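You operate a simulated robot arm through the tools that you are given. There is no shell and no other tool.

The job below is to be done with a simulated robot arm. You get a single attempt, and the scene is never put back.

Task
Pack the polished tube in the card sleeve.
Fine: stand the sleeve in the yellow pocket, slide the tube down into it and push the square blue cap on.

The check looks at the end state, three seconds after you hand in, the way a careful person would. Anything else that was tipped, shoved, dropped, spilled or broken makes it a failure. A push-on lid holds only when it is set on centred and level and pressed home; a screw cap is set on level and turned clockwise until tight.

Robot
A 7-joint arm with a two-finger gripper, fixed in place. Base frame: the origin is on the floor under the middle of its stand, x ahead of it, y to its left, z up. Readings come in m, rad, newtons and seconds.
With the tool pointing down near the work surface it reaches from about 0.1 to 0.68 m from the base axis. Its first joint turns from -1.152 to 1.152 rad. Payload 2.45 kg.
Tool frame: the origin (TCP) lies between the finger pads and is the grasp point; the fingertips stand 0.026 m ahead of it; z points along the fingers, y is the line along which they close. The gripper opens to 0.096 m; its body begins 0.069 m behind the TCP.
Orientation is that of the tool frame in the base frame, as a unit quaternion [x, y, z, w]. With the fingers straight down and closing along the base's y, the tool's x points along the base's -x, its y along +y and its z along -z.

Tools
- The arm moves only by the tool nudge_tool. Its argument "motion" is a list of rows, each a list of 7 numbers: the shift along the tool's x, y, z in m, then the turn, a rotation vector about the tool's x, y, z in rad, then the closure, from 0 (fully open) to 1 (shut). In form: [[dx, dy, dz, wx, wy, wz, claw], ...]. A call has 1 to 20 rows; each row shifts and turns the commanded pose from where the row before left it, along the tool's axes as they then stand. Rows are played at 5 a second. More than 0.05 m and 0.15 rad between two rows, or a gripper value outside its range, and nothing of the call is played. A pose out of reach is approached as far as the arm can. The call stops where the force on the tool passes 90 N (or 10 N more than at its start, if that is more) or the arm is blocked; 0.2 s more then pass. The fingers move at their own pace (about 0.05 m/s each) and stop on an object; they squeeze with about 26 N. The grip force told is the motor's: it shows also when the fingers shut on nothing. Time passes only in rows, and 0.2 s behind the last, so rows that do not move let the fingers close. The reply holds the time, the measured pose of the TCP, the force on the tool along the base axes, the opening and the grip force, in the units named above and with some noise, with the torque about the TCP (base axes, N m) and any sound that the robot's microphone picked up, and new pictures: "pictures" is both (left out), scene, wrist or none.
- Cameras (640 x 400 px; columns grow to the right, rows downward): "scene" is fixed at [0.1745, -0.3926, 1.4455]; the picture's right is [0.79, -0.61, 0.00], its down [-0.29, -0.38, -0.88] and it looks along [0.53, 0.70, -0.48] (base axes); focal length 214 px, centre (320, 200). "wrist" rides on the gripper at [0.082, 0.003, -0.098] in the tool frame; the picture's right is [-0.04, 1.00, 0.00], its down [-0.73, -0.03, -0.68] and it looks along [-0.68, -0.03, 0.73] (tool axes); focal length 256 px, centre (320, 200). There is no depth. A picture from a camera that has moved, and an enlarged one, comes with that camera's place and axes in the base frame and with its lens. The place of the scene camera against the robot may be out by one fixed shift of up to 0.025 m in any direction.
- enlarge(camera, box): a new picture of the part [left, top, right, bottom] of that camera's present view, enlarged. It takes no simulated time.
- close_job(): hands the job in; it is judged then, once.

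Places have to be worked out from the pictures, the camera data and where the tool is seen. Open the gripper and draw the arm clear of the work before you hand the job in, unless the task says otherwise.

The tools are called after "Call:" by a JSON object that holds its "api" and its "payload". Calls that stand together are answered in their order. nudge_tool: Moves the arm, as the interface text tells. Its arguments: {"type":"object","properties":{"motion":{"type":"array","items":{"type":"array","items":{"type":"number"}}},"pictures":{"type":"string","enum":["both","scene","wrist","none"]}},"required":["motion"]} The other tools are called the same way: enlarge (camera, box) takes an enlarged picture of a part of a camera's view; close_job () hands the job in.

At the start:

```text
time: 0.0
eef_pos: [0.368, -0.024, 1.3861]
tcp_rot: [0.0, 1.0, -0.001, 0.0]
force: [0.1, 0.6, -0.6]
wrist_torque: [0.01, 0.0, -0.03]
opening: 0.0959
grip_force: 0.1
```

scene: 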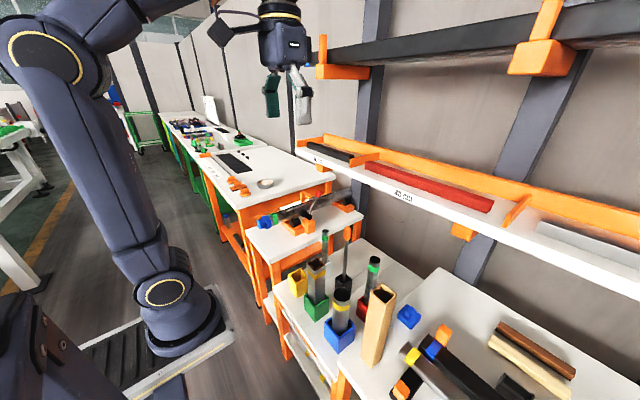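
wrist: 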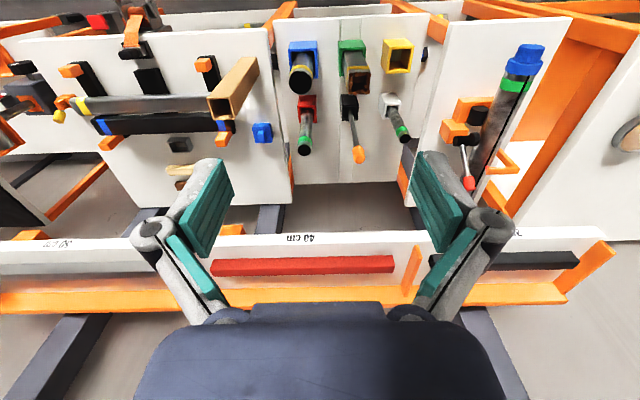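

I start by looking closely at the work area in both cameras before moving anything.

Call:
{"api": "enlarge", "payload": {"camera": "scene", "box": [240, 190, 440, 390]}}

Call:
{"api": "enlarge", "payload": {"camera": "scene", "box": [360, 260, 600, 400]}}

Call:
{"api": "enlarge", "payload": {"camera": "wrist", "box": [200, 0, 440, 180]}}

Call:
{"api": "enlarge", "payload": {"camera": "wrist", "box": [0, 20, 280, 200]}}

Call:
{"api": "enlarge", "payload": {"camera": "wrist", "box": [420, 20, 640, 200]}}

```text
2.00 times, centred on (340, 290) of scene
camera zoom: at [0.1745, -0.3926, 1.4455], right [0.79, -0.61, 0.0], down [-0.29, -0.38, -0.88], along [0.53, 0.7, -0.48], focal length 429 px, centre (280, 20)
```

zoom: 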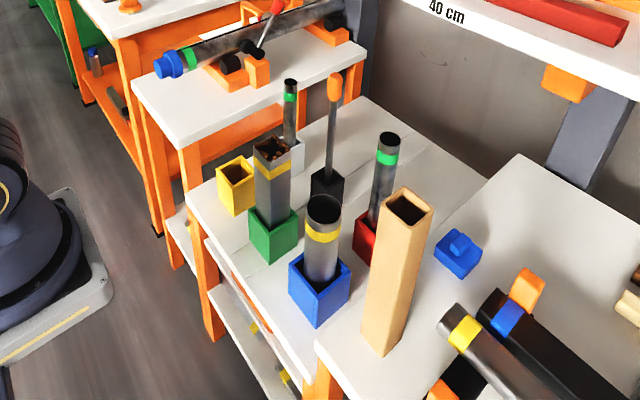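

```text
2.67 times, centred on (480, 330) of scene
camera zoom: at [0.1745, -0.3926, 1.4455], right [0.79, -0.61, 0.0], down [-0.29, -0.38, -0.88], along [0.53, 0.7, -0.48], focal length 572 px, centre (-107, -147)
```

zoom: 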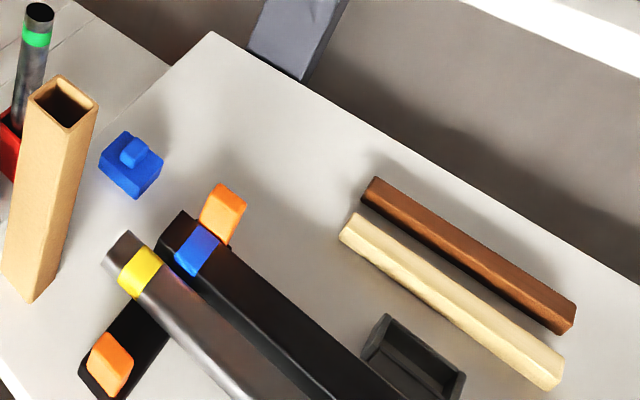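

```text
2.22 times, centred on (320, 90) of wrist
camera zoom: at [0.2863, -0.0209, 1.4834], right [0.04, 1.0, 0.0], down [0.73, -0.03, 0.68], along [0.68, -0.03, -0.73], focal length 569 px, centre (320, 444)
```

zoom: 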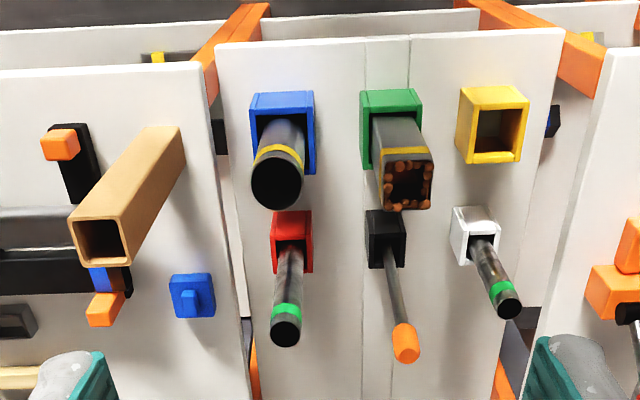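

```text
2.22 times, centred on (140, 110) of wrist
camera zoom: at [0.2863, -0.0209, 1.4834], right [0.04, 1.0, 0.0], down [0.73, -0.03, 0.68], along [0.68, -0.03, -0.73], focal length 569 px, centre (720, 400)
```

zoom: 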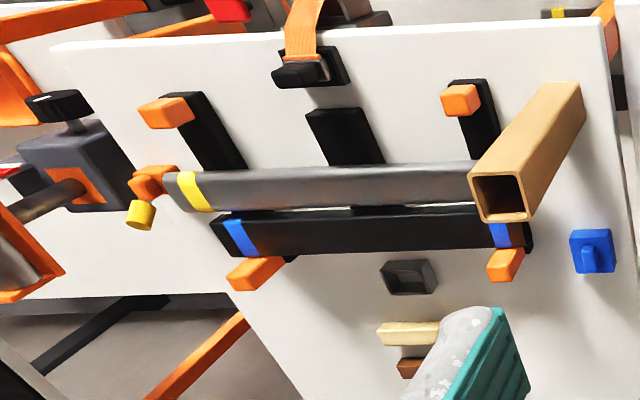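

```text
2.22 times, centred on (530, 110) of wrist
camera zoom: at [0.2863, -0.0209, 1.4834], right [0.04, 1.0, 0.0], down [0.73, -0.03, 0.68], along [0.68, -0.03, -0.73], focal length 569 px, centre (-147, 400)
```

zoom: 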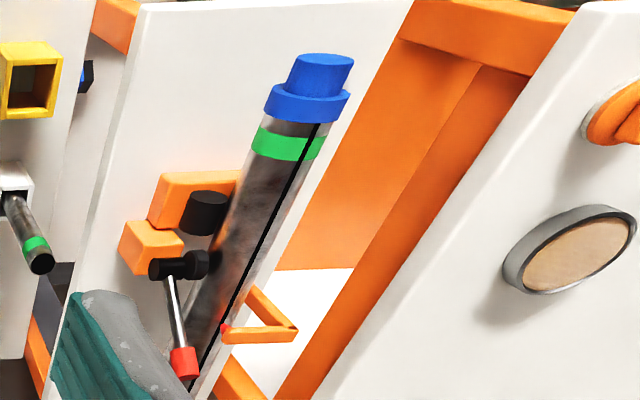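

The sleeve seems to be the tan square tube standing loose on the right table. I'll zoom in further on the pockets and candidate tubes to identify the polished one and measure things.

Call:
{"api": "enlarge", "payload": {"camera": "wrist", "box": [280, 30, 360, 80]}}

Call:
{"api": "enlarge", "payload": {"camera": "wrist", "box": [360, 30, 440, 80]}}

Call:
{"api": "enlarge", "payload": {"camera": "wrist", "box": [280, 75, 440, 175]}}

Call:
{"api": "enlarge", "payload": {"camera": "wrist", "box": [200, 50, 296, 110]}}

Call:
{"api": "enlarge", "payload": {"camera": "wrist", "box": [232, 110, 296, 150]}}

Call:
{"api": "enlarge", "payload": {"camera": "scene", "box": [280, 220, 440, 320]}}

```text
8.00 times, centred on (320, 55) of wrist
camera zoom: at [0.2863, -0.0209, 1.4834], right [0.04, 1.0, 0.0], down [0.73, -0.03, 0.68], along [0.68, -0.03, -0.73], focal length 2048 px, centre (320, 1360)
```

zoom: 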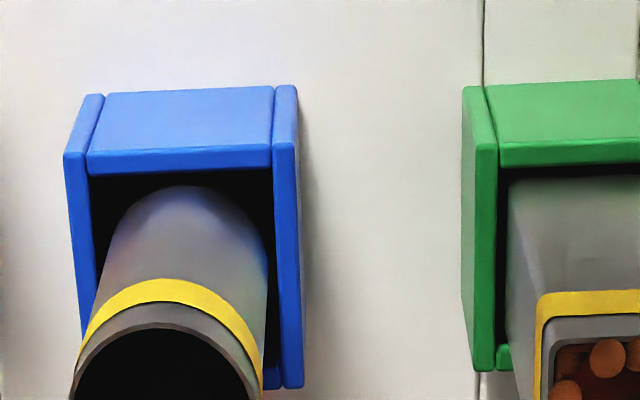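

```text
8.00 times, centred on (400, 55) of wrist
camera zoom: at [0.2863, -0.0209, 1.4834], right [0.04, 1.0, 0.0], down [0.73, -0.03, 0.68], along [0.68, -0.03, -0.73], focal length 2048 px, centre (-320, 1360)
```

zoom: 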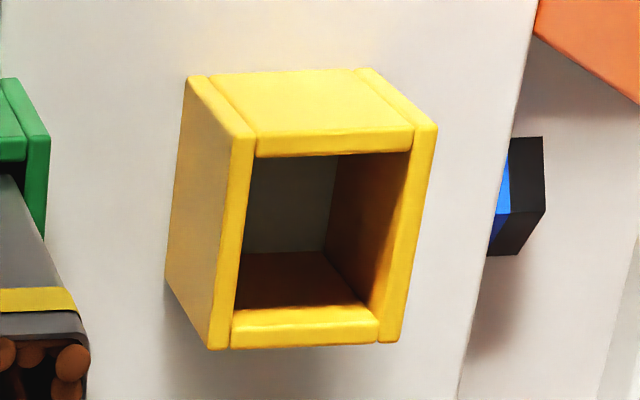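

```text
4.00 times, centred on (360, 125) of wrist
camera zoom: at [0.2863, -0.0209, 1.4834], right [0.04, 1.0, 0.0], down [0.73, -0.03, 0.68], along [0.68, -0.03, -0.73], focal length 1024 px, centre (160, 500)
```

zoom: 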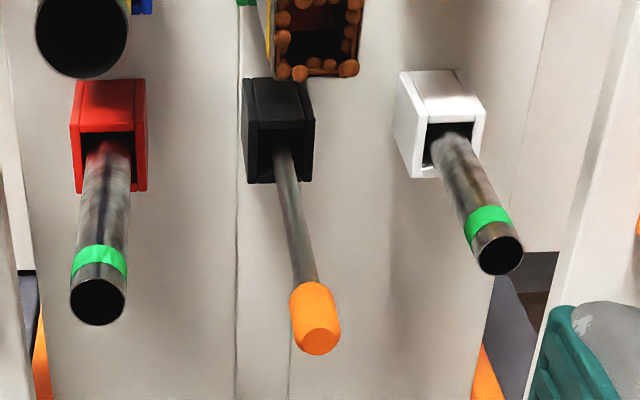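

```text
6.67 times, centred on (248, 80) of wrist
camera zoom: at [0.2863, -0.0209, 1.4834], right [0.04, 1.0, 0.0], down [0.73, -0.03, 0.68], along [0.68, -0.03, -0.73], focal length 1707 px, centre (800, 1000)
```

zoom: 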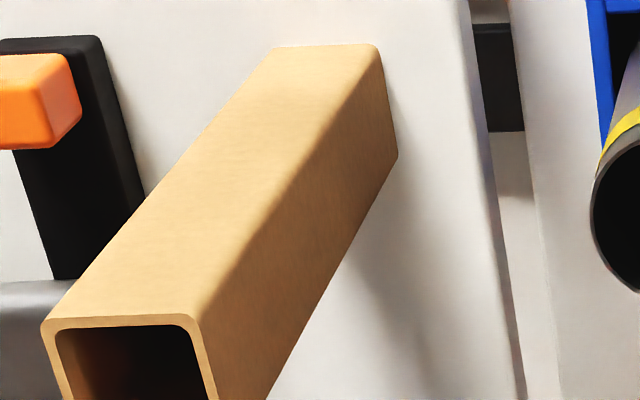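

```text
10.00 times, centred on (264, 130) of wrist
camera zoom: at [0.2863, -0.0209, 1.4834], right [0.04, 1.0, 0.0], down [0.73, -0.03, 0.68], along [0.68, -0.03, -0.73], focal length 2560 px, centre (880, 900)
```

zoom: 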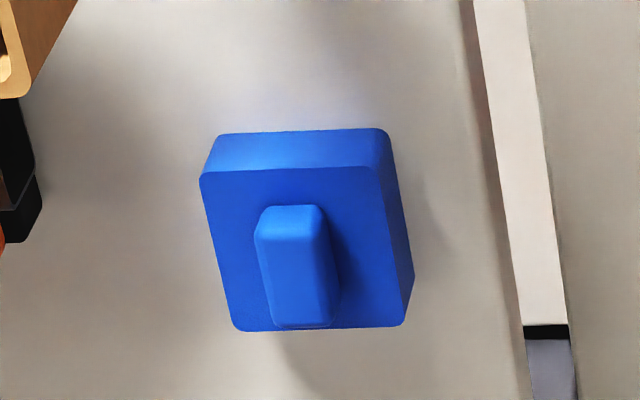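

```text
4.00 times, centred on (360, 270) of scene
camera zoom: at [0.1745, -0.3926, 1.4455], right [0.79, -0.61, 0.0], down [-0.29, -0.38, -0.88], along [0.53, 0.7, -0.48], focal length 858 px, centre (160, -80)
```

zoom: 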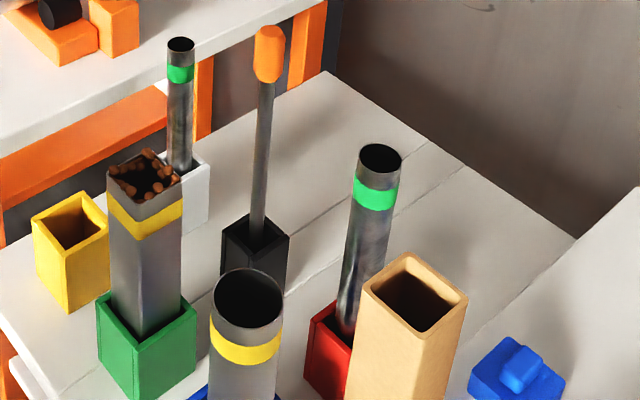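

The white-pocket and red-pocket tubes (green bands) both look shiny, so I need closer views. I'll back the arm off over free space (x≈0.25, z≈1.15), where the wrist camera looks straight at the pocket bench.

Call:
{"api": "nudge_tool", "payload": {"motion": [[0.02, 0.0125, 0.04, 0, 0, 0, 0], [0.02, 0.0125, 0.04, 0, 0, 0, 0], [0.02, 0.0125, 0.04, 0, 0, 0, 0], [0.02, 0.0125, 0.04, 0, 0, 0, 0], [0.02, 0.0125, 0.04, 0, 0, 0, 0], [0.018, 0.0115, 0.036, 0, 0, 0, 0], [0, 0, 0, 0, 0, 0, 0]]}}

```text
time: 1.6
eef_pos: [0.2507, 0.0554, 1.149]
tcp_rot: [0.0, 1.0, 0.0, -0.001]
force: [-0.8, 0.2, 0.6]
wrist_torque: [-0.01, -0.01, -0.04]
opening: 0.0961
grip_force: 0.1
camera wrist: at [0.1691, 0.0589, 1.2464], right [0.04, 1.0, 0.0], down [0.73, -0.03, 0.68], along [0.68, -0.03, -0.73], focal length 256 px, centre (320, 200)
```

scene: 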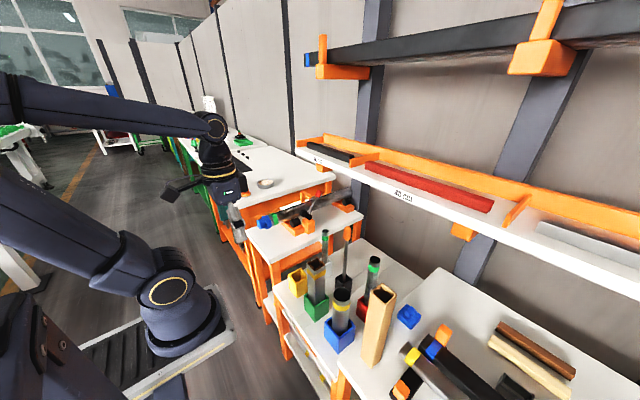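
wrist: 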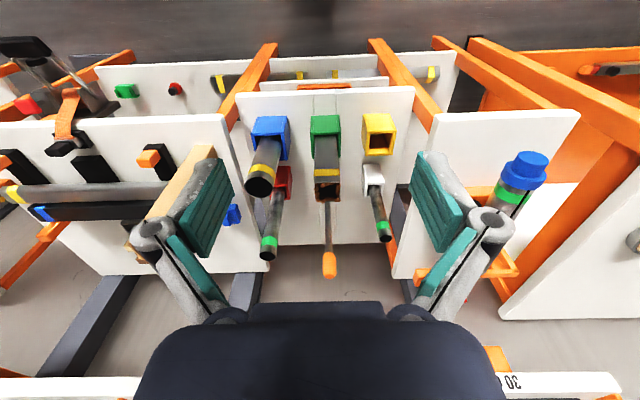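

The pocket bench is now well framed between the fingers; I'll enlarge it for identification and measurement.

Call:
{"api": "enlarge", "payload": {"camera": "wrist", "box": [230, 95, 422, 215]}}

Call:
{"api": "enlarge", "payload": {"camera": "wrist", "box": [240, 170, 400, 270]}}

Call:
{"api": "enlarge", "payload": {"camera": "wrist", "box": [340, 150, 420, 250]}}

Call:
{"api": "enlarge", "payload": {"camera": "wrist", "box": [240, 160, 320, 270]}}

Call:
{"api": "enlarge", "payload": {"camera": "wrist", "box": [350, 100, 414, 164]}}

```text
3.33 times, centred on (326, 155) of wrist
camera zoom: at [0.1691, 0.0589, 1.2464], right [0.04, 1.0, 0.0], down [0.73, -0.03, 0.68], along [0.68, -0.03, -0.73], focal length 853 px, centre (300, 350)
```

zoom: 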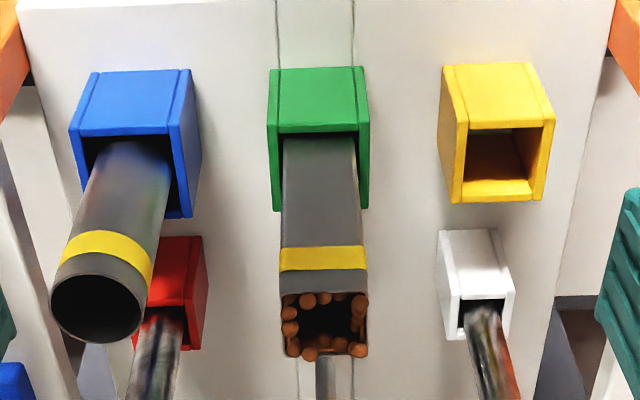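

```text
4.00 times, centred on (320, 220) of wrist
camera zoom: at [0.1691, 0.0589, 1.2464], right [0.04, 1.0, 0.0], down [0.73, -0.03, 0.68], along [0.68, -0.03, -0.73], focal length 1024 px, centre (320, 120)
```

zoom: 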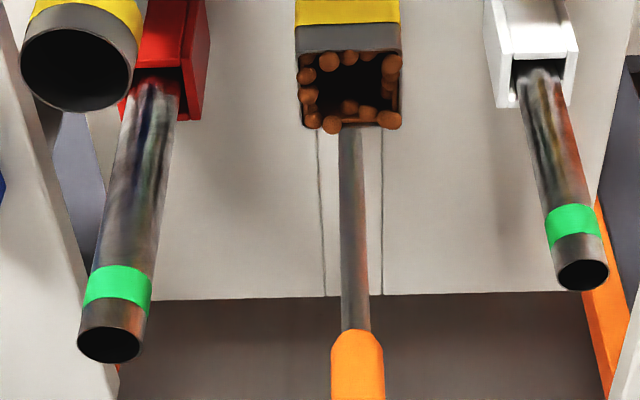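

```text
4.00 times, centred on (380, 200) of wrist
camera zoom: at [0.1691, 0.0589, 1.2464], right [0.04, 1.0, 0.0], down [0.73, -0.03, 0.68], along [0.68, -0.03, -0.73], focal length 1024 px, centre (80, 200)
```

zoom: 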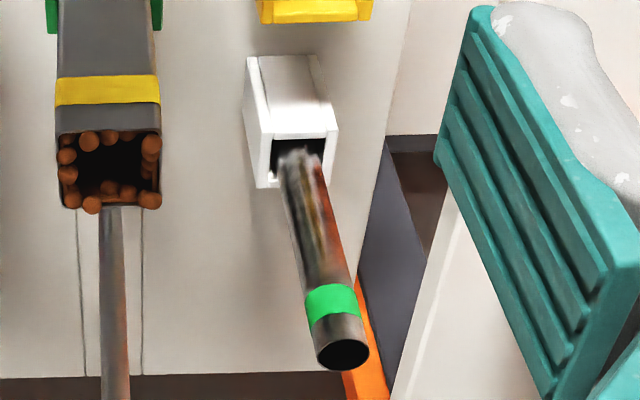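

```text
3.64 times, centred on (280, 215) of wrist
camera zoom: at [0.1691, 0.0589, 1.2464], right [0.04, 1.0, 0.0], down [0.73, -0.03, 0.68], along [0.68, -0.03, -0.73], focal length 931 px, centre (466, 146)
```

zoom: 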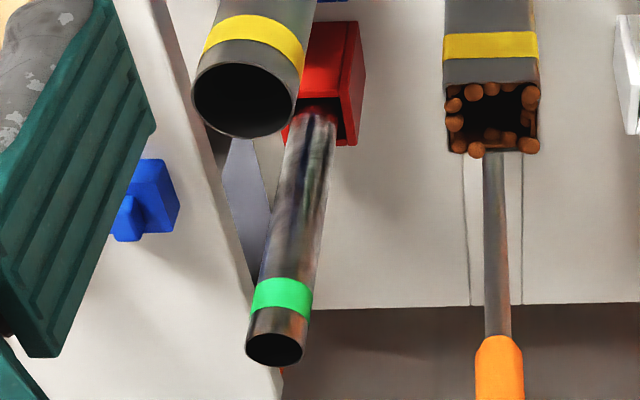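

```text
6.25 times, centred on (382, 132) of wrist
camera zoom: at [0.1691, 0.0589, 1.2464], right [0.04, 1.0, 0.0], down [0.73, -0.03, 0.68], along [0.68, -0.03, -0.73], focal length 1600 px, centre (-68, 625)
```

zoom: 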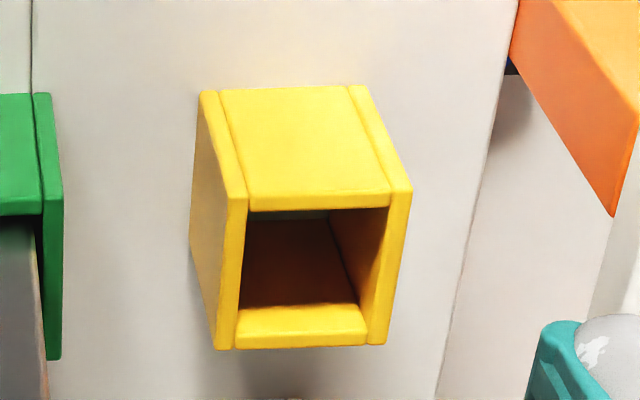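

Two polished tubes with green bands: red pocket (~35 mm × 0.30 m tall) and white pocket (~29 mm × 0.26 m). Which one fits depends on the sleeve's length, so I'll move across to view the sleeve and cap from the same stand-off.

Call:
{"api": "nudge_tool", "payload": {"motion": [[0, -0.046, -0.01, 0, 0, 0, 0], [0, -0.046, -0.01, 0, 0, 0, 0], [0, -0.046, -0.01, 0, 0, 0, 0], [0, -0.046, -0.01, 0, 0, 0, 0], [0, -0.046, -0.01, 0, 0, 0, 0], [0, -0.046, 0, 0, 0, 0, 0], [0, 0, 0, 0, 0, 0, 0]], "pictures": "wrist"}}

```text
time: 3.2
eef_pos: [0.2486, -0.2247, 1.2016]
tcp_rot: [0.0, 1.0, 0.0, 0.0]
force: [0.3, 0.6, 0.1]
wrist_torque: [-0.01, 0.0, -0.01]
opening: 0.0959
grip_force: 0.0
camera wrist: at [0.1672, -0.2213, 1.2992], right [0.04, 1.0, 0.0], down [0.73, -0.03, 0.68], along [0.68, -0.03, -0.73], focal length 256 px, centre (320, 200)
```

wrist: 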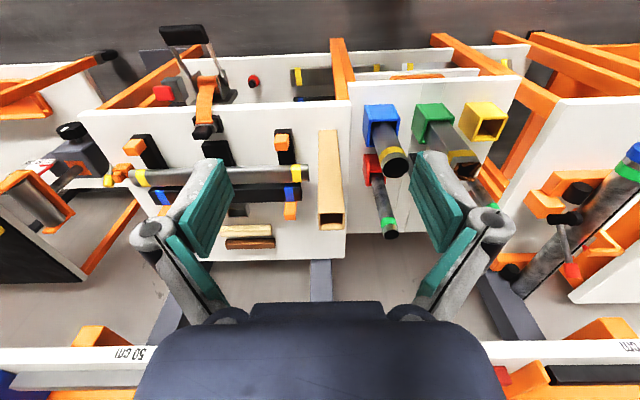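

The sleeve is centered; I'll enlarge it for measurement.

Call:
{"api": "enlarge", "payload": {"camera": "wrist", "box": [280, 120, 400, 240]}}

Call:
{"api": "enlarge", "payload": {"camera": "wrist", "box": [300, 190, 360, 235]}}

Call:
{"api": "enlarge", "payload": {"camera": "wrist", "box": [345, 95, 520, 245]}}

Call:
{"api": "enlarge", "payload": {"camera": "scene", "box": [355, 270, 435, 370]}}

```text
3.33 times, centred on (340, 180) of wrist
camera zoom: at [0.1672, -0.2213, 1.2992], right [0.04, 1.0, 0.0], down [0.73, -0.03, 0.68], along [0.68, -0.03, -0.73], focal length 853 px, centre (253, 267)
```

zoom: 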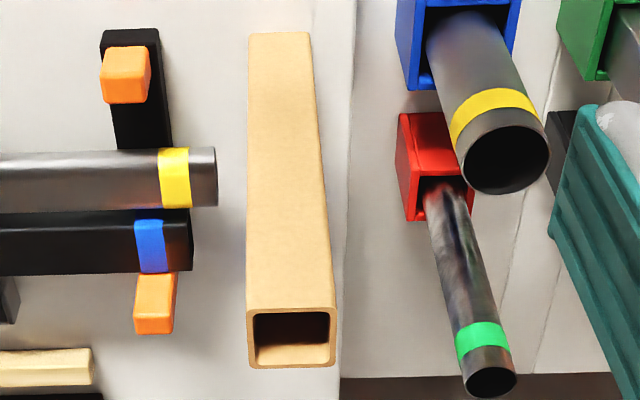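

```text
8.89 times, centred on (330, 212) of wrist
camera zoom: at [0.1672, -0.2213, 1.2992], right [0.04, 1.0, 0.0], down [0.73, -0.03, 0.68], along [0.68, -0.03, -0.73], focal length 2276 px, centre (231, 89)
```

zoom: 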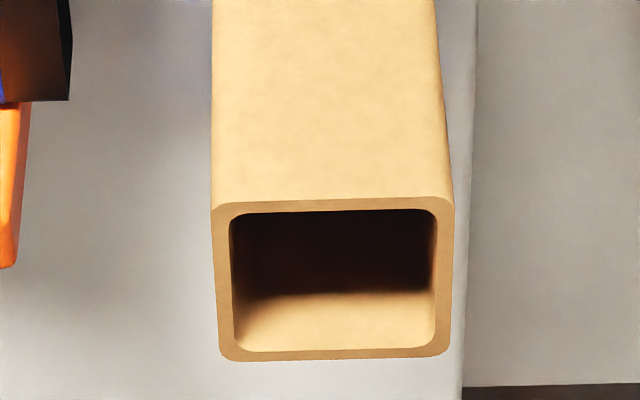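

```text
2.67 times, centred on (432, 170) of wrist
camera zoom: at [0.1672, -0.2213, 1.2992], right [0.04, 1.0, 0.0], down [0.73, -0.03, 0.68], along [0.68, -0.03, -0.73], focal length 683 px, centre (20, 280)
```

zoom: 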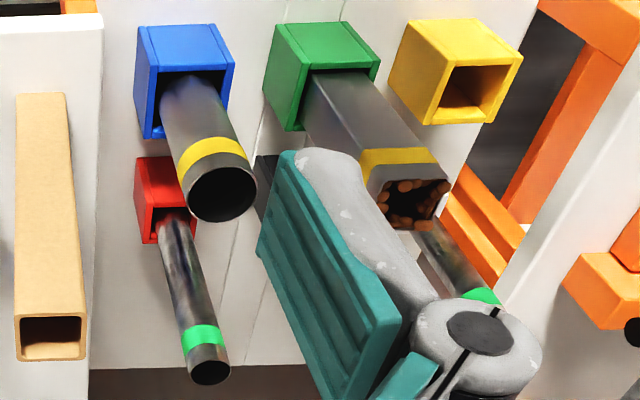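

```text
4.00 times, centred on (395, 320) of scene
camera zoom: at [0.1745, -0.3926, 1.4454], right [0.79, -0.61, 0.0], down [-0.29, -0.38, -0.88], along [0.53, 0.7, -0.48], focal length 858 px, centre (20, -280)
```

zoom: 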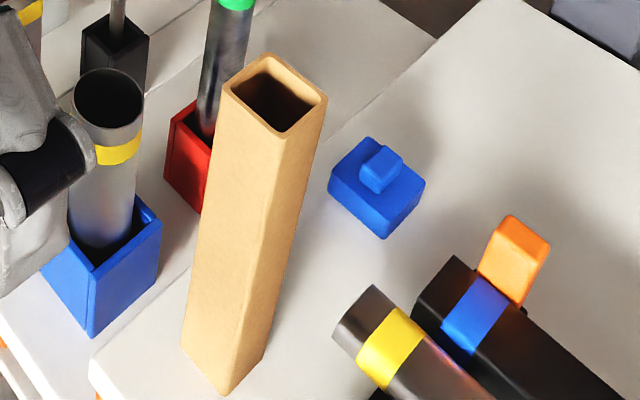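

The sleeve is about 43 mm outside / 37 mm inside and ~0.27 m tall (top ≈ (0.478, -0.215, 1.017)), so the 0.30 m red-pocket tube would stick out and the white-pocket tube (~0.26 m) is the one that fits. I move above the sleeve at a safe height to refine its position.

Call:
{"api": "nudge_tool", "payload": {"motion": [[-0.046, 0.002, 0, 0, 0, 0, 0], [-0.046, 0.002, 0, 0, 0, 0, 0], [-0.046, 0.002, 0, 0, 0, 0, 0], [-0.046, 0.002, 0, 0, 0, 0, 0], [-0.045, 0.002, 0, 0, 0, 0, 0], [0, 0, 0, 0, 0, 0, 0]]}}

```text
time: 4.6
eef_pos: [0.4796, -0.2147, 1.2037]
tcp_rot: [0.001, 1.0, 0.0, 0.0]
force: [-0.4, 0.2, 0.1]
wrist_torque: [0.0, 0.0, 0.02]
opening: 0.096
grip_force: 0.0
camera wrist: at [0.3983, -0.2117, 1.3001], right [0.04, 1.0, 0.0], down [0.73, -0.03, 0.68], along [0.68, -0.03, -0.73], focal length 256 px, centre (320, 200)
```

scene: 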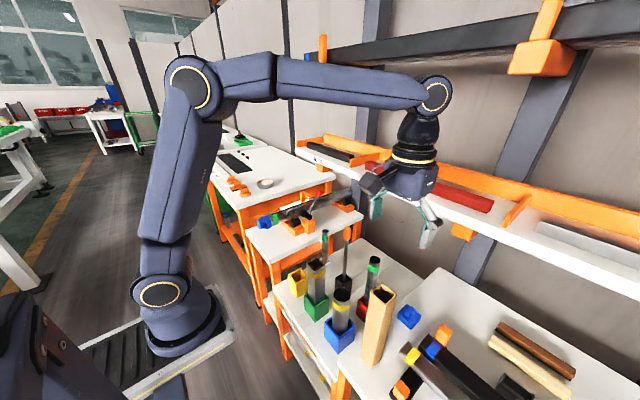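
wrist: 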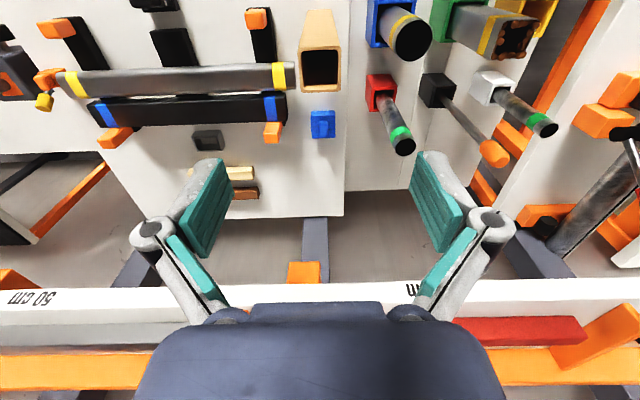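

I'm above the sleeve; I'll enlarge the sleeve top and the cap to refine their places.

Call:
{"api": "enlarge", "payload": {"camera": "wrist", "box": [280, 40, 360, 100]}}

Call:
{"api": "enlarge", "payload": {"camera": "wrist", "box": [300, 100, 348, 148]}}

Call:
{"api": "enlarge", "payload": {"camera": "wrist", "box": [280, 0, 360, 60]}}

Call:
{"api": "enlarge", "payload": {"camera": "wrist", "box": [460, 50, 580, 150]}}

```text
6.67 times, centred on (320, 70) of wrist
camera zoom: at [0.3983, -0.2117, 1.3001], right [0.04, 1.0, 0.0], down [0.73, -0.03, 0.68], along [0.68, -0.03, -0.73], focal length 1707 px, centre (320, 1067)
```

zoom: 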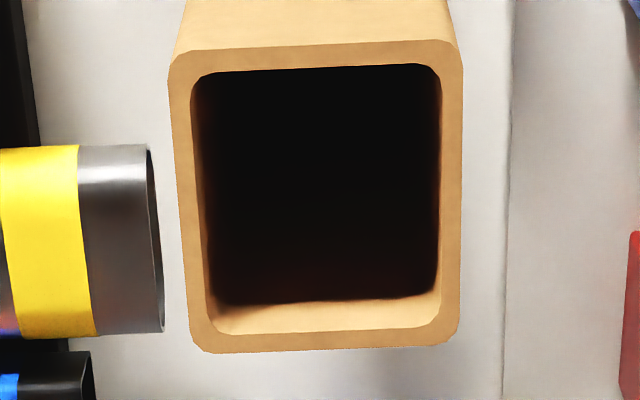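

```text
8.33 times, centred on (324, 124) of wrist
camera zoom: at [0.3983, -0.2117, 1.3001], right [0.04, 1.0, 0.0], down [0.73, -0.03, 0.68], along [0.68, -0.03, -0.73], focal length 2133 px, centre (287, 833)
```

zoom: 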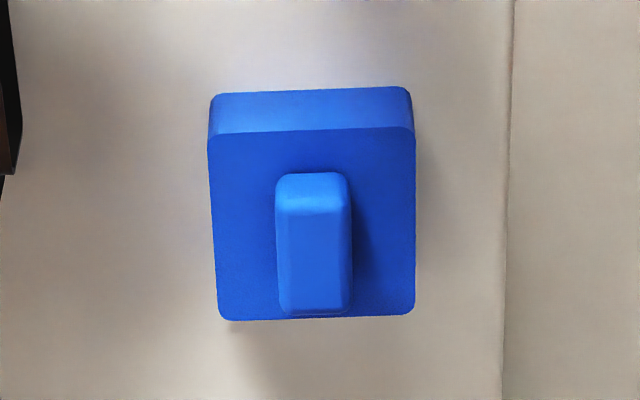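

```text
6.67 times, centred on (320, 30) of wrist
camera zoom: at [0.3983, -0.2117, 1.3001], right [0.04, 1.0, 0.0], down [0.73, -0.03, 0.68], along [0.68, -0.03, -0.73], focal length 1707 px, centre (320, 1333)
```

zoom: 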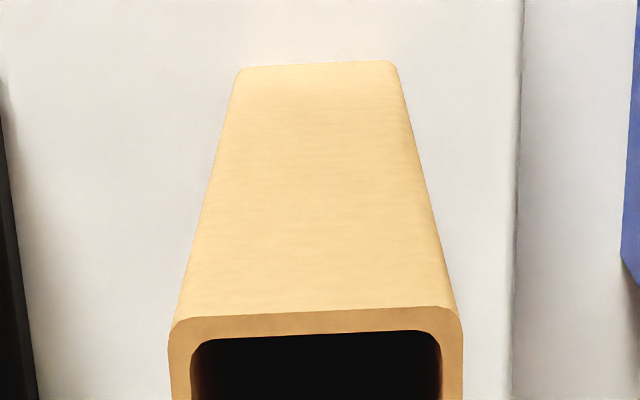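

```text
4.00 times, centred on (520, 100) of wrist
camera zoom: at [0.3983, -0.2117, 1.3001], right [0.04, 1.0, 0.0], down [0.73, -0.03, 0.68], along [0.68, -0.03, -0.73], focal length 1024 px, centre (-480, 600)
```

zoom: 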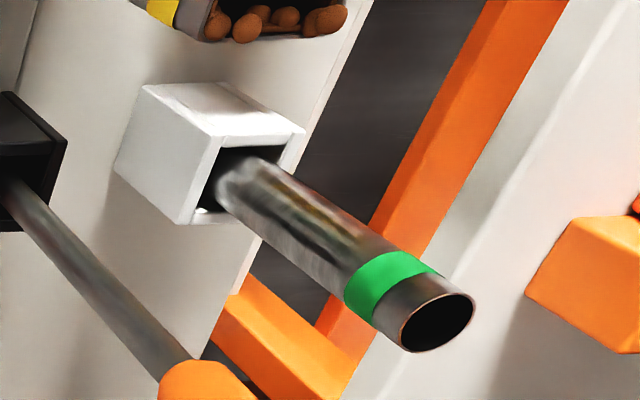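

Sleeve top center is refined to (0.481, -0.215, 1.0155), 43 mm square, aligned with the axes; the tool sits right above it. I lower to 4 cm below its top, close, and check the grip.

Call:
{"api": "nudge_tool", "payload": {"motion": [[-0.0014, -0.0003, 0.045, 0, 0, 0, 0], [0, 0, 0.045, 0, 0, 0, 0], [0, 0, 0.045, 0, 0, 0, 0], [0, 0, 0.035, 0, 0, 0, 0], [0, 0, 0.03, 0, 0, 0, 0], [0, 0, 0.027, 0, 0, 0, 0], [0, 0, 0, 0, 0, 0, 0], [0, 0, 0, 0, 0, 0, 0]]}}

```text
time: 6.4
eef_pos: [0.4785, -0.2139, 0.9739]
tcp_rot: [0.0, 1.0, 0.0, -0.001]
force: [-0.3, -0.4, 0.1]
wrist_torque: [-0.03, 0.0, 0.0]
opening: 0.0959
grip_force: 0.0
camera wrist: at [0.3972, -0.2118, 1.0706], right [0.04, 1.0, 0.0], down [0.73, -0.03, 0.68], along [0.68, -0.03, -0.73], focal length 256 px, centre (320, 200)
```

scene: 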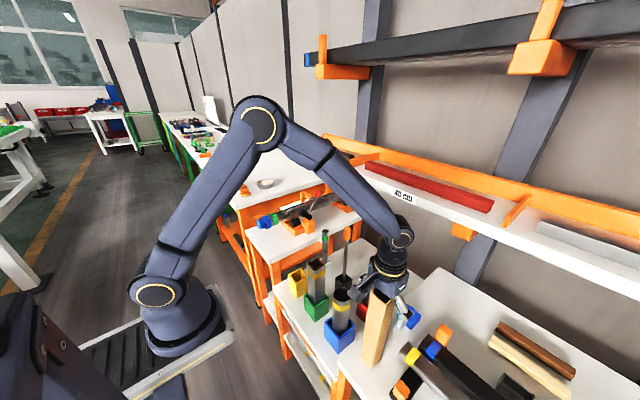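
wrist: 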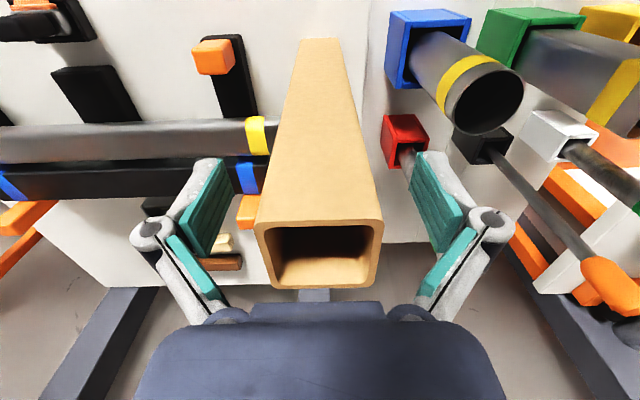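

The sleeve stands centered between the open fingers, nothing touched. I close the gripper and hold.

Call:
{"api": "nudge_tool", "payload": {"motion": [[0, 0, 0, 0, 0, 0, 1], [0, 0, 0, 0, 0, 0, 1], [0, 0, 0, 0, 0, 0, 1], [0, 0, 0, 0, 0, 0, 1], [0, 0, 0, 0, 0, 0, 1], [0, 0, 0, 0, 0, 0, 1]]}}

```text
time: 7.8
eef_pos: [0.4788, -0.2144, 0.9732]
tcp_rot: [0.0, 1.0, 0.001, 0.0]
force: [0.6, 1.0, 1.6]
wrist_torque: [0.01, 0.0, -0.02]
opening: 0.0428
grip_force: 26.0
camera wrist: at [0.3972, -0.2118, 1.0709], right [0.04, 1.0, 0.0], down [0.73, -0.03, 0.68], along [0.68, -0.03, -0.73], focal length 256 px, centre (320, 200)
```

scene: 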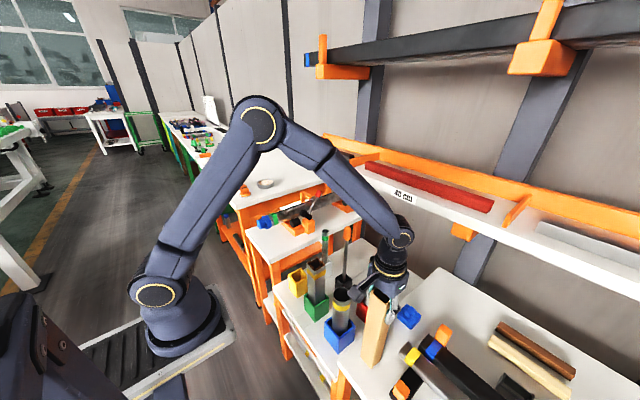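
wrist: 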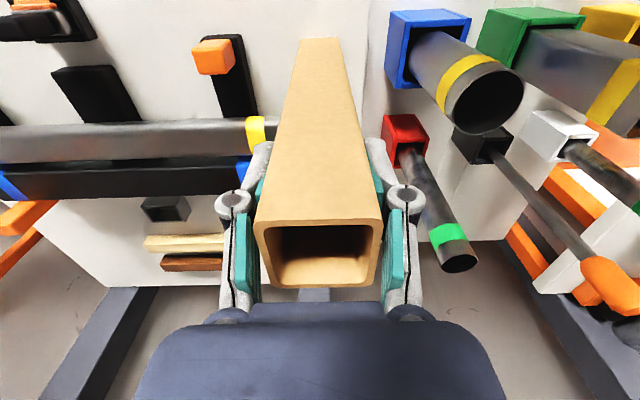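

Gripped at 43 mm with 26 N. I lift straight up by ~0.19 m so the sleeve's bottom clears every standing tube.

Call:
{"api": "nudge_tool", "payload": {"motion": [[0, 0, -0.01, 0, 0, 0, 1], [0, 0, -0.02, 0, 0, 0, 1], [0, 0, -0.04, 0, 0, 0, 1], [0, 0, -0.04, 0, 0, 0, 1], [0, 0, -0.04, 0, 0, 0, 1], [0, 0, -0.04, 0, 0, 0, 1], [0, 0, 0, 0, 0, 0, 1]]}}

Call:
{"api": "enlarge", "payload": {"camera": "wrist", "box": [240, 20, 400, 300]}}

```text
time: 9.4
eef_pos: [0.4796, -0.2164, 1.1634]
tcp_rot: [0.001, 1.0, 0.0, 0.0]
force: [0.8, 0.6, -1.1]
wrist_torque: [0.01, 0.01, -0.02]
opening: 0.043
grip_force: 26.1
camera wrist: at [0.398, -0.2133, 1.2612], right [0.04, 1.0, 0.0], down [0.73, -0.03, 0.68], along [0.68, -0.03, -0.73], focal length 256 px, centre (320, 200)
```

scene: 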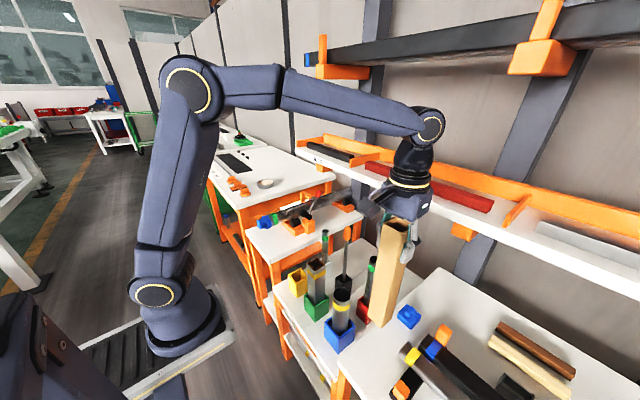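
wrist: 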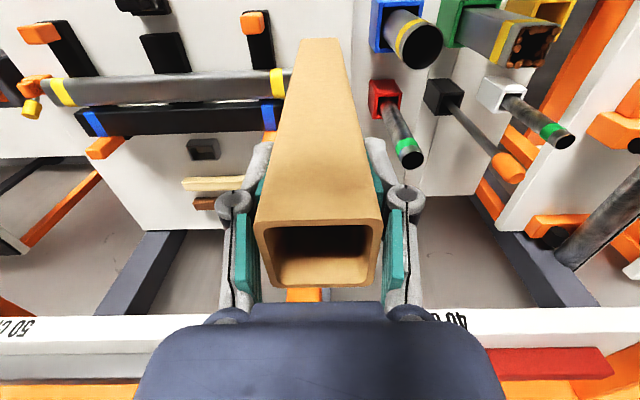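

```text
1.43 times, centred on (320, 160) of wrist
camera zoom: at [0.398, -0.2133, 1.2612], right [0.04, 1.0, 0.0], down [0.73, -0.03, 0.68], along [0.68, -0.03, -0.73], focal length 366 px, centre (320, 257)
```

zoom: 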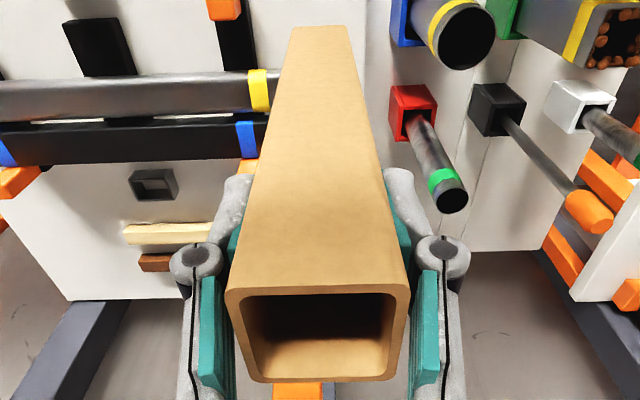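

The sleeve is held straight, its bottom about 0.93 m high, above all tubes. I carry it along +y to above the yellow pocket (≈(0.492, 0.191), top at z≈0.707).

Call:
{"api": "nudge_tool", "payload": {"motion": [[-0.0012, 0.03, 0, 0, 0, 0, 1], [-0.0012, 0.045, 0, 0, 0, 0, 1], [-0.0012, 0.045, 0, 0, 0, 0, 1], [-0.0013, 0.045, 0, 0, 0, 0, 1], [-0.0013, 0.045, 0, 0, 0, 0, 1], [-0.0013, 0.045, 0, 0, 0, 0, 1], [-0.0013, 0.045, 0, 0, 0, 0, 1], [-0.0013, 0.045, 0, 0, 0, 0, 1], [-0.0013, 0.042, 0, 0, 0, 0, 1], [0, 0.02, 0, 0, 0, 0, 1], [0, 0, 0, 0, 0, 0, 1]]}}

Call:
{"api": "enlarge", "payload": {"camera": "wrist", "box": [260, 0, 400, 100]}}

Call:
{"api": "enlarge", "payload": {"camera": "scene", "box": [260, 180, 400, 340]}}

```text
time: 11.8
eef_pos: [0.4919, 0.1925, 1.1582]
tcp_rot: [-0.001, 1.0, 0.0, 0.001]
force: [0.6, -0.7, -0.3]
wrist_torque: [-0.01, -0.02, 0.02]
opening: 0.0429
grip_force: 26.2
camera wrist: at [0.4107, 0.1955, 1.2571], right [0.04, 1.0, 0.0], down [0.73, -0.03, 0.68], along [0.68, -0.03, -0.73], focal length 256 px, centre (320, 200)
```

scene: 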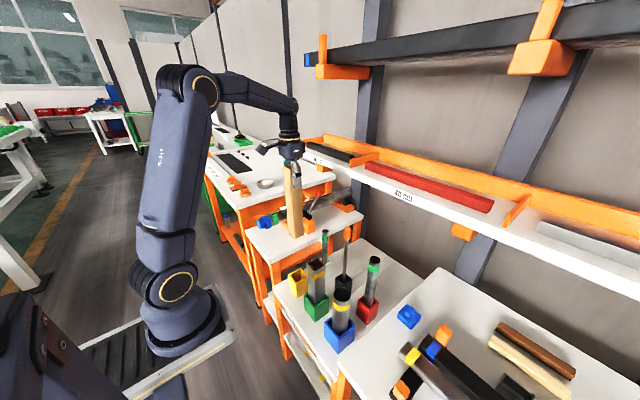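
wrist: 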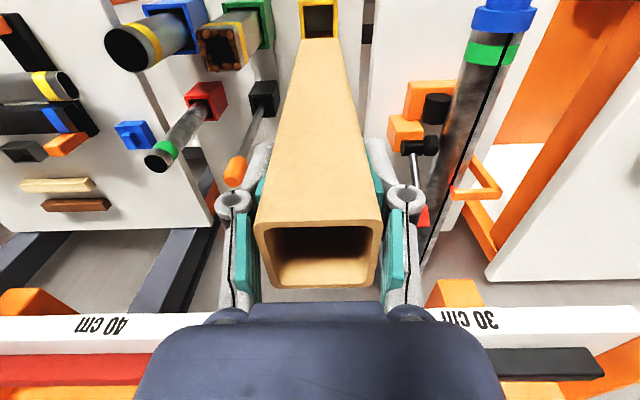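

```text
4.00 times, centred on (330, 50) of wrist
camera zoom: at [0.4107, 0.1955, 1.2571], right [0.04, 1.0, 0.0], down [0.73, -0.03, 0.68], along [0.68, -0.03, -0.73], focal length 1024 px, centre (280, 800)
```

zoom: 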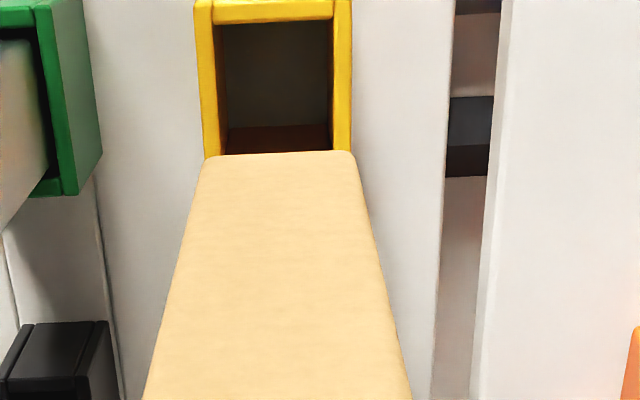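

```text
2.50 times, centred on (330, 260) of scene
camera zoom: at [0.1746, -0.3926, 1.4455], right [0.79, -0.61, 0.0], down [-0.29, -0.38, -0.88], along [0.53, 0.7, -0.48], focal length 536 px, centre (295, 50)
```

zoom: 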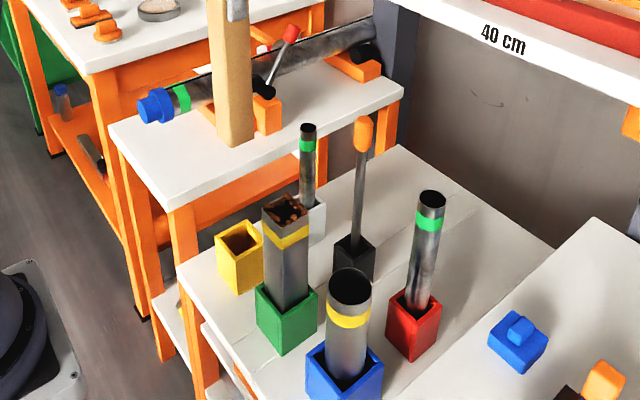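

The sleeve bottom (measured near edge x≈0.472, y≈0.1927) is about 2 mm off the pocket center (0.492, 0.191) in x and y. I correct that and descend until the sleeve bottom is just above the pocket rim.

Call:
{"api": "nudge_tool", "payload": {"motion": [[0.0019, -0.0016, 0.02, 0, 0, 0, 1], [0, 0, 0.04, 0, 0, 0, 1], [0, 0, 0.04, 0, 0, 0, 1], [0, 0, 0.04, 0, 0, 0, 1], [0, 0, 0.04, 0, 0, 0, 1], [0, 0, 0.02, 0, 0, 0, 1], [0, 0, 0, 0, 0, 0, 1], [0, 0, 0, 0, 0, 0, 1]]}}

Call:
{"api": "enlarge", "payload": {"camera": "wrist", "box": [260, 0, 400, 100]}}

Call:
{"api": "enlarge", "payload": {"camera": "scene", "box": [260, 220, 360, 320]}}

```text
time: 13.6
eef_pos: [0.4908, 0.1873, 0.9614]
tcp_rot: [-0.002, 1.0, 0.0, 0.0]
force: [-0.3, -1.0, -0.6]
wrist_torque: [0.0, 0.02, -0.03]
opening: 0.043
grip_force: 26.3
camera wrist: at [0.4094, 0.1903, 1.059], right [0.04, 1.0, 0.0], down [0.73, -0.03, 0.68], along [0.68, -0.03, -0.73], focal length 256 px, centre (320, 200)
```

scene: 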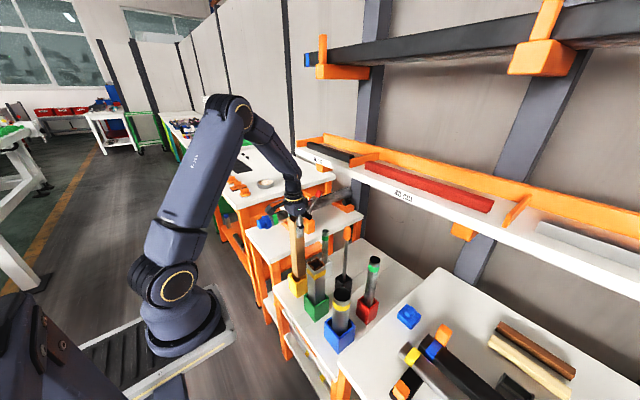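
wrist: 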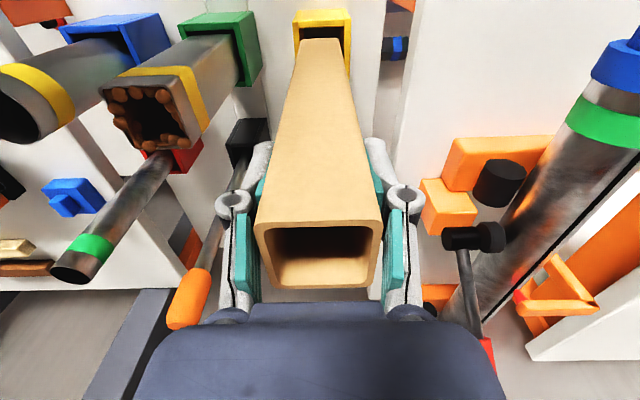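

```text
4.00 times, centred on (330, 50) of wrist
camera zoom: at [0.4094, 0.1903, 1.059], right [0.04, 1.0, 0.0], down [0.73, -0.03, 0.68], along [0.68, -0.03, -0.73], focal length 1024 px, centre (280, 800)
```

zoom: 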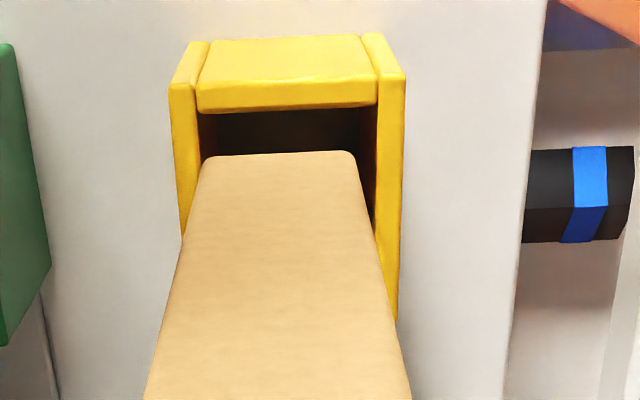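

```text
4.00 times, centred on (310, 270) of scene
camera zoom: at [0.1745, -0.3926, 1.4455], right [0.79, -0.61, 0.0], down [-0.29, -0.38, -0.88], along [0.53, 0.7, -0.48], focal length 858 px, centre (360, -80)
```

zoom: 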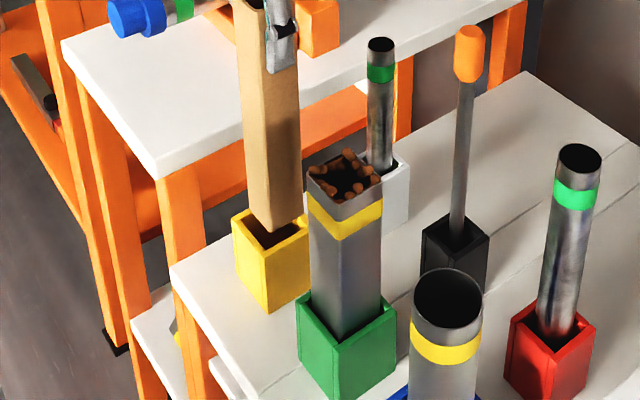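

The reading shows the tool drifted to y=0.187, while the pocket center measures y≈0.190, x≈0.491; the sleeve needs +3 mm in y and −1 mm in x. I correct, then let it settle before entering.

Call:
{"api": "nudge_tool", "payload": {"motion": [[0.001, 0.003, 0.0, 0, 0, 0, 1], [0, 0, 0.01, 0, 0, 0, 1], [0, 0, 0, 0, 0, 0, 1]], "pictures": "wrist"}}

Call:
{"api": "enlarge", "payload": {"camera": "wrist", "box": [280, 0, 368, 55]}}

```text
time: 14.4
eef_pos: [0.4903, 0.1916, 0.9517]
tcp_rot: [0.0, 1.0, 0.0, 0.0]
force: [-0.3, 0.3, -1.2]
wrist_torque: [0.02, 0.0, -0.02]
opening: 0.0429
grip_force: 26.0
camera wrist: at [0.4082, 0.1942, 1.0494], right [0.04, 1.0, 0.0], down [0.73, -0.03, 0.68], along [0.68, -0.03, -0.73], focal length 256 px, centre (320, 200)
```

wrist: 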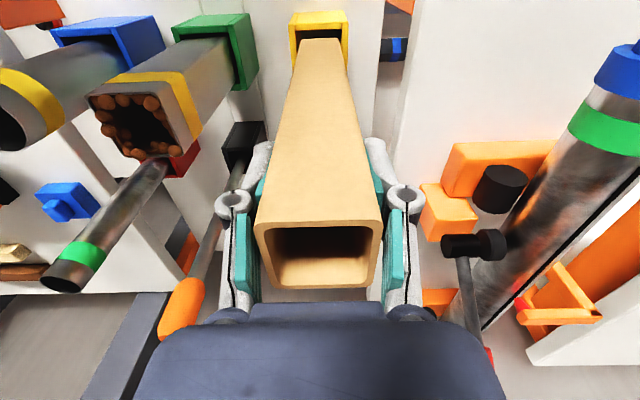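

```text
7.27 times, centred on (324, 28) of wrist
camera zoom: at [0.4082, 0.1942, 1.0494], right [0.04, 1.0, 0.0], down [0.73, -0.03, 0.68], along [0.68, -0.03, -0.73], focal length 1862 px, centre (291, 1454)
```

zoom: 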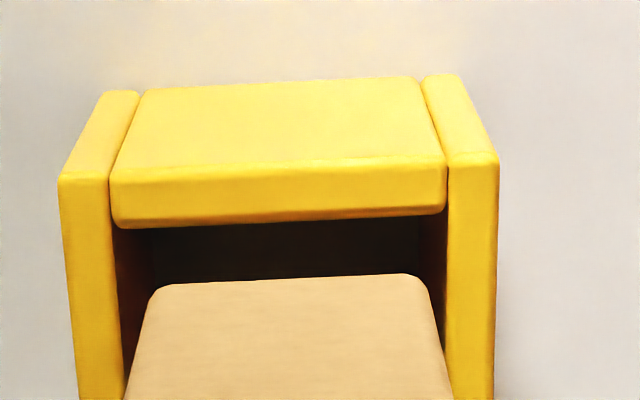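

Alignment is now within ~1 mm in x and y with ~4 mm of clearance all round. I trim −1 mm in y and lower the sleeve into the pocket, checking the force.

Call:
{"api": "nudge_tool", "payload": {"motion": [[0, -0.001, 0.01, 0, 0, 0, 1], [0, 0, 0.012, 0, 0, 0, 1], [0, 0, 0.012, 0, 0, 0, 1], [0, 0, 0, 0, 0, 0, 1]]}}

Call:
{"api": "enlarge", "payload": {"camera": "wrist", "box": [280, 0, 368, 55]}}

```text
time: 15.4
eef_pos: [0.4878, 0.1916, 0.9177]
tcp_rot: [-0.001, 1.0, 0.0, 0.0]
force: [-0.3, 0.9, -0.9]
wrist_torque: [-0.03, 0.04, -0.01]
opening: 0.0427
grip_force: 25.9
camera wrist: at [0.4061, 0.1948, 1.0161], right [0.04, 1.0, 0.0], down [0.73, -0.03, 0.68], along [0.68, -0.03, -0.73], focal length 256 px, centre (320, 200)
```

scene: 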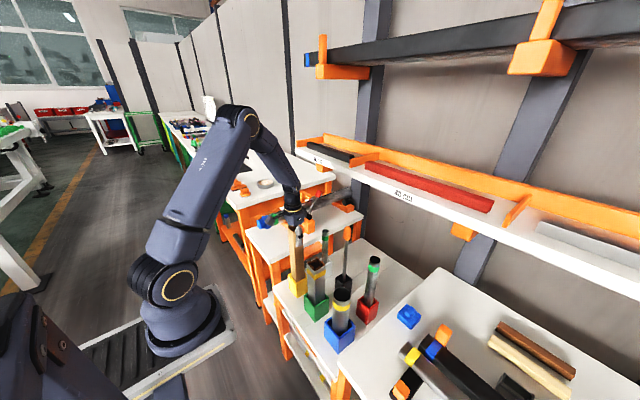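
wrist: 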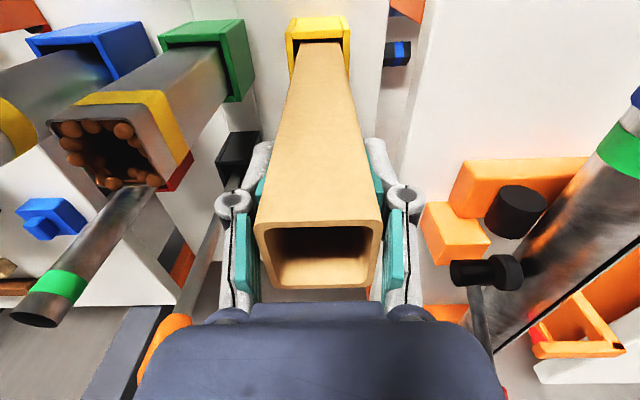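

```text
7.27 times, centred on (324, 28) of wrist
camera zoom: at [0.4061, 0.1948, 1.0161], right [0.04, 1.0, 0.0], down [0.73, -0.03, 0.68], along [0.68, -0.03, -0.73], focal length 1862 px, centre (291, 1454)
```

zoom: 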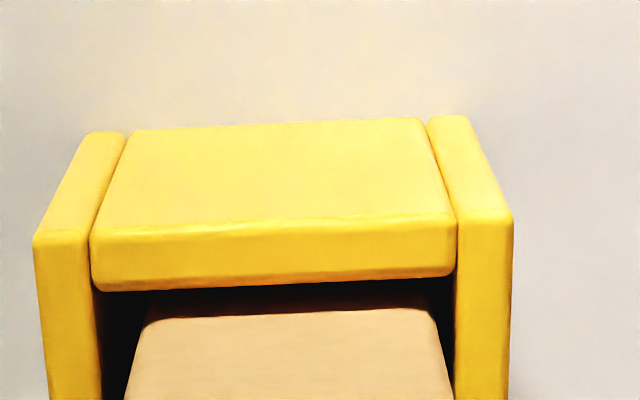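

The sleeve has entered the pocket without contact force; readings show a slight drift (x −2.5 mm, y +1.5 mm). I correct that and continue down to the floor at small steps.

Call:
{"api": "nudge_tool", "payload": {"motion": [[-0.0025, -0.0015, 0, 0, 0, 0, 1], [0, 0, 0.012, 0, 0, 0, 1], [0, 0, 0.012, 0, 0, 0, 1], [0, 0, 0.012, 0, 0, 0, 1], [0, 0, 0, 0, 0, 0, 1]]}}

Call:
{"api": "enlarge", "payload": {"camera": "wrist", "box": [270, 0, 366, 60]}}

```text
time: 16.6
eef_pos: [0.4903, 0.1901, 0.8819]
tcp_rot: [0.0, 1.0, 0.0, -0.001]
force: [-0.7, 1.4, -0.3]
wrist_torque: [0.0, 0.03, -0.04]
opening: 0.0431
grip_force: 26.0
camera wrist: at [0.4086, 0.1932, 0.9803], right [0.04, 1.0, 0.0], down [0.73, -0.03, 0.68], along [0.68, -0.03, -0.73], focal length 256 px, centre (320, 200)
```

scene: 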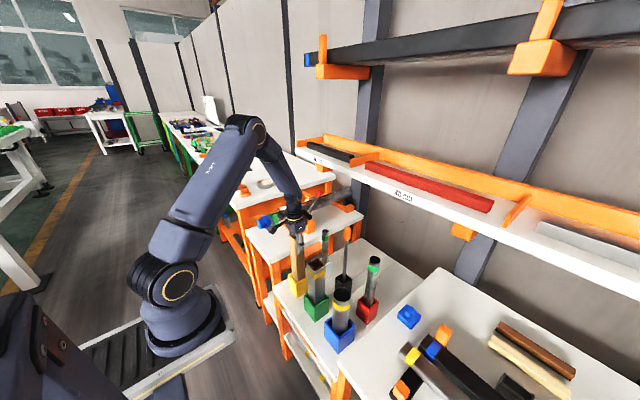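
wrist: 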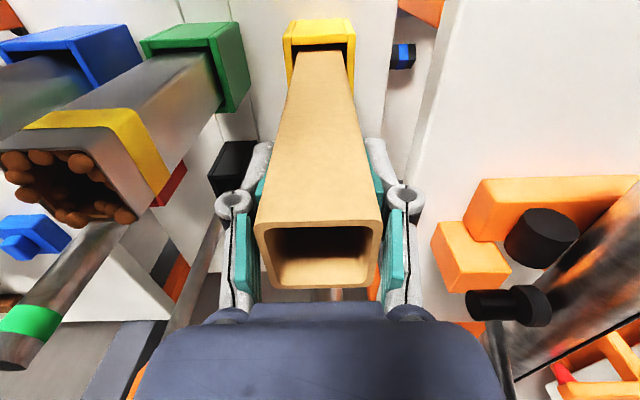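

```text
6.67 times, centred on (318, 30) of wrist
camera zoom: at [0.4086, 0.1932, 0.9803], right [0.04, 1.0, 0.0], down [0.73, -0.03, 0.68], along [0.68, -0.03, -0.73], focal length 1707 px, centre (333, 1333)
```

zoom: 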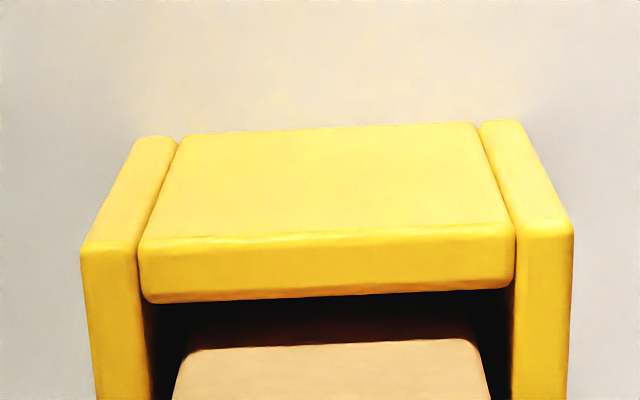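

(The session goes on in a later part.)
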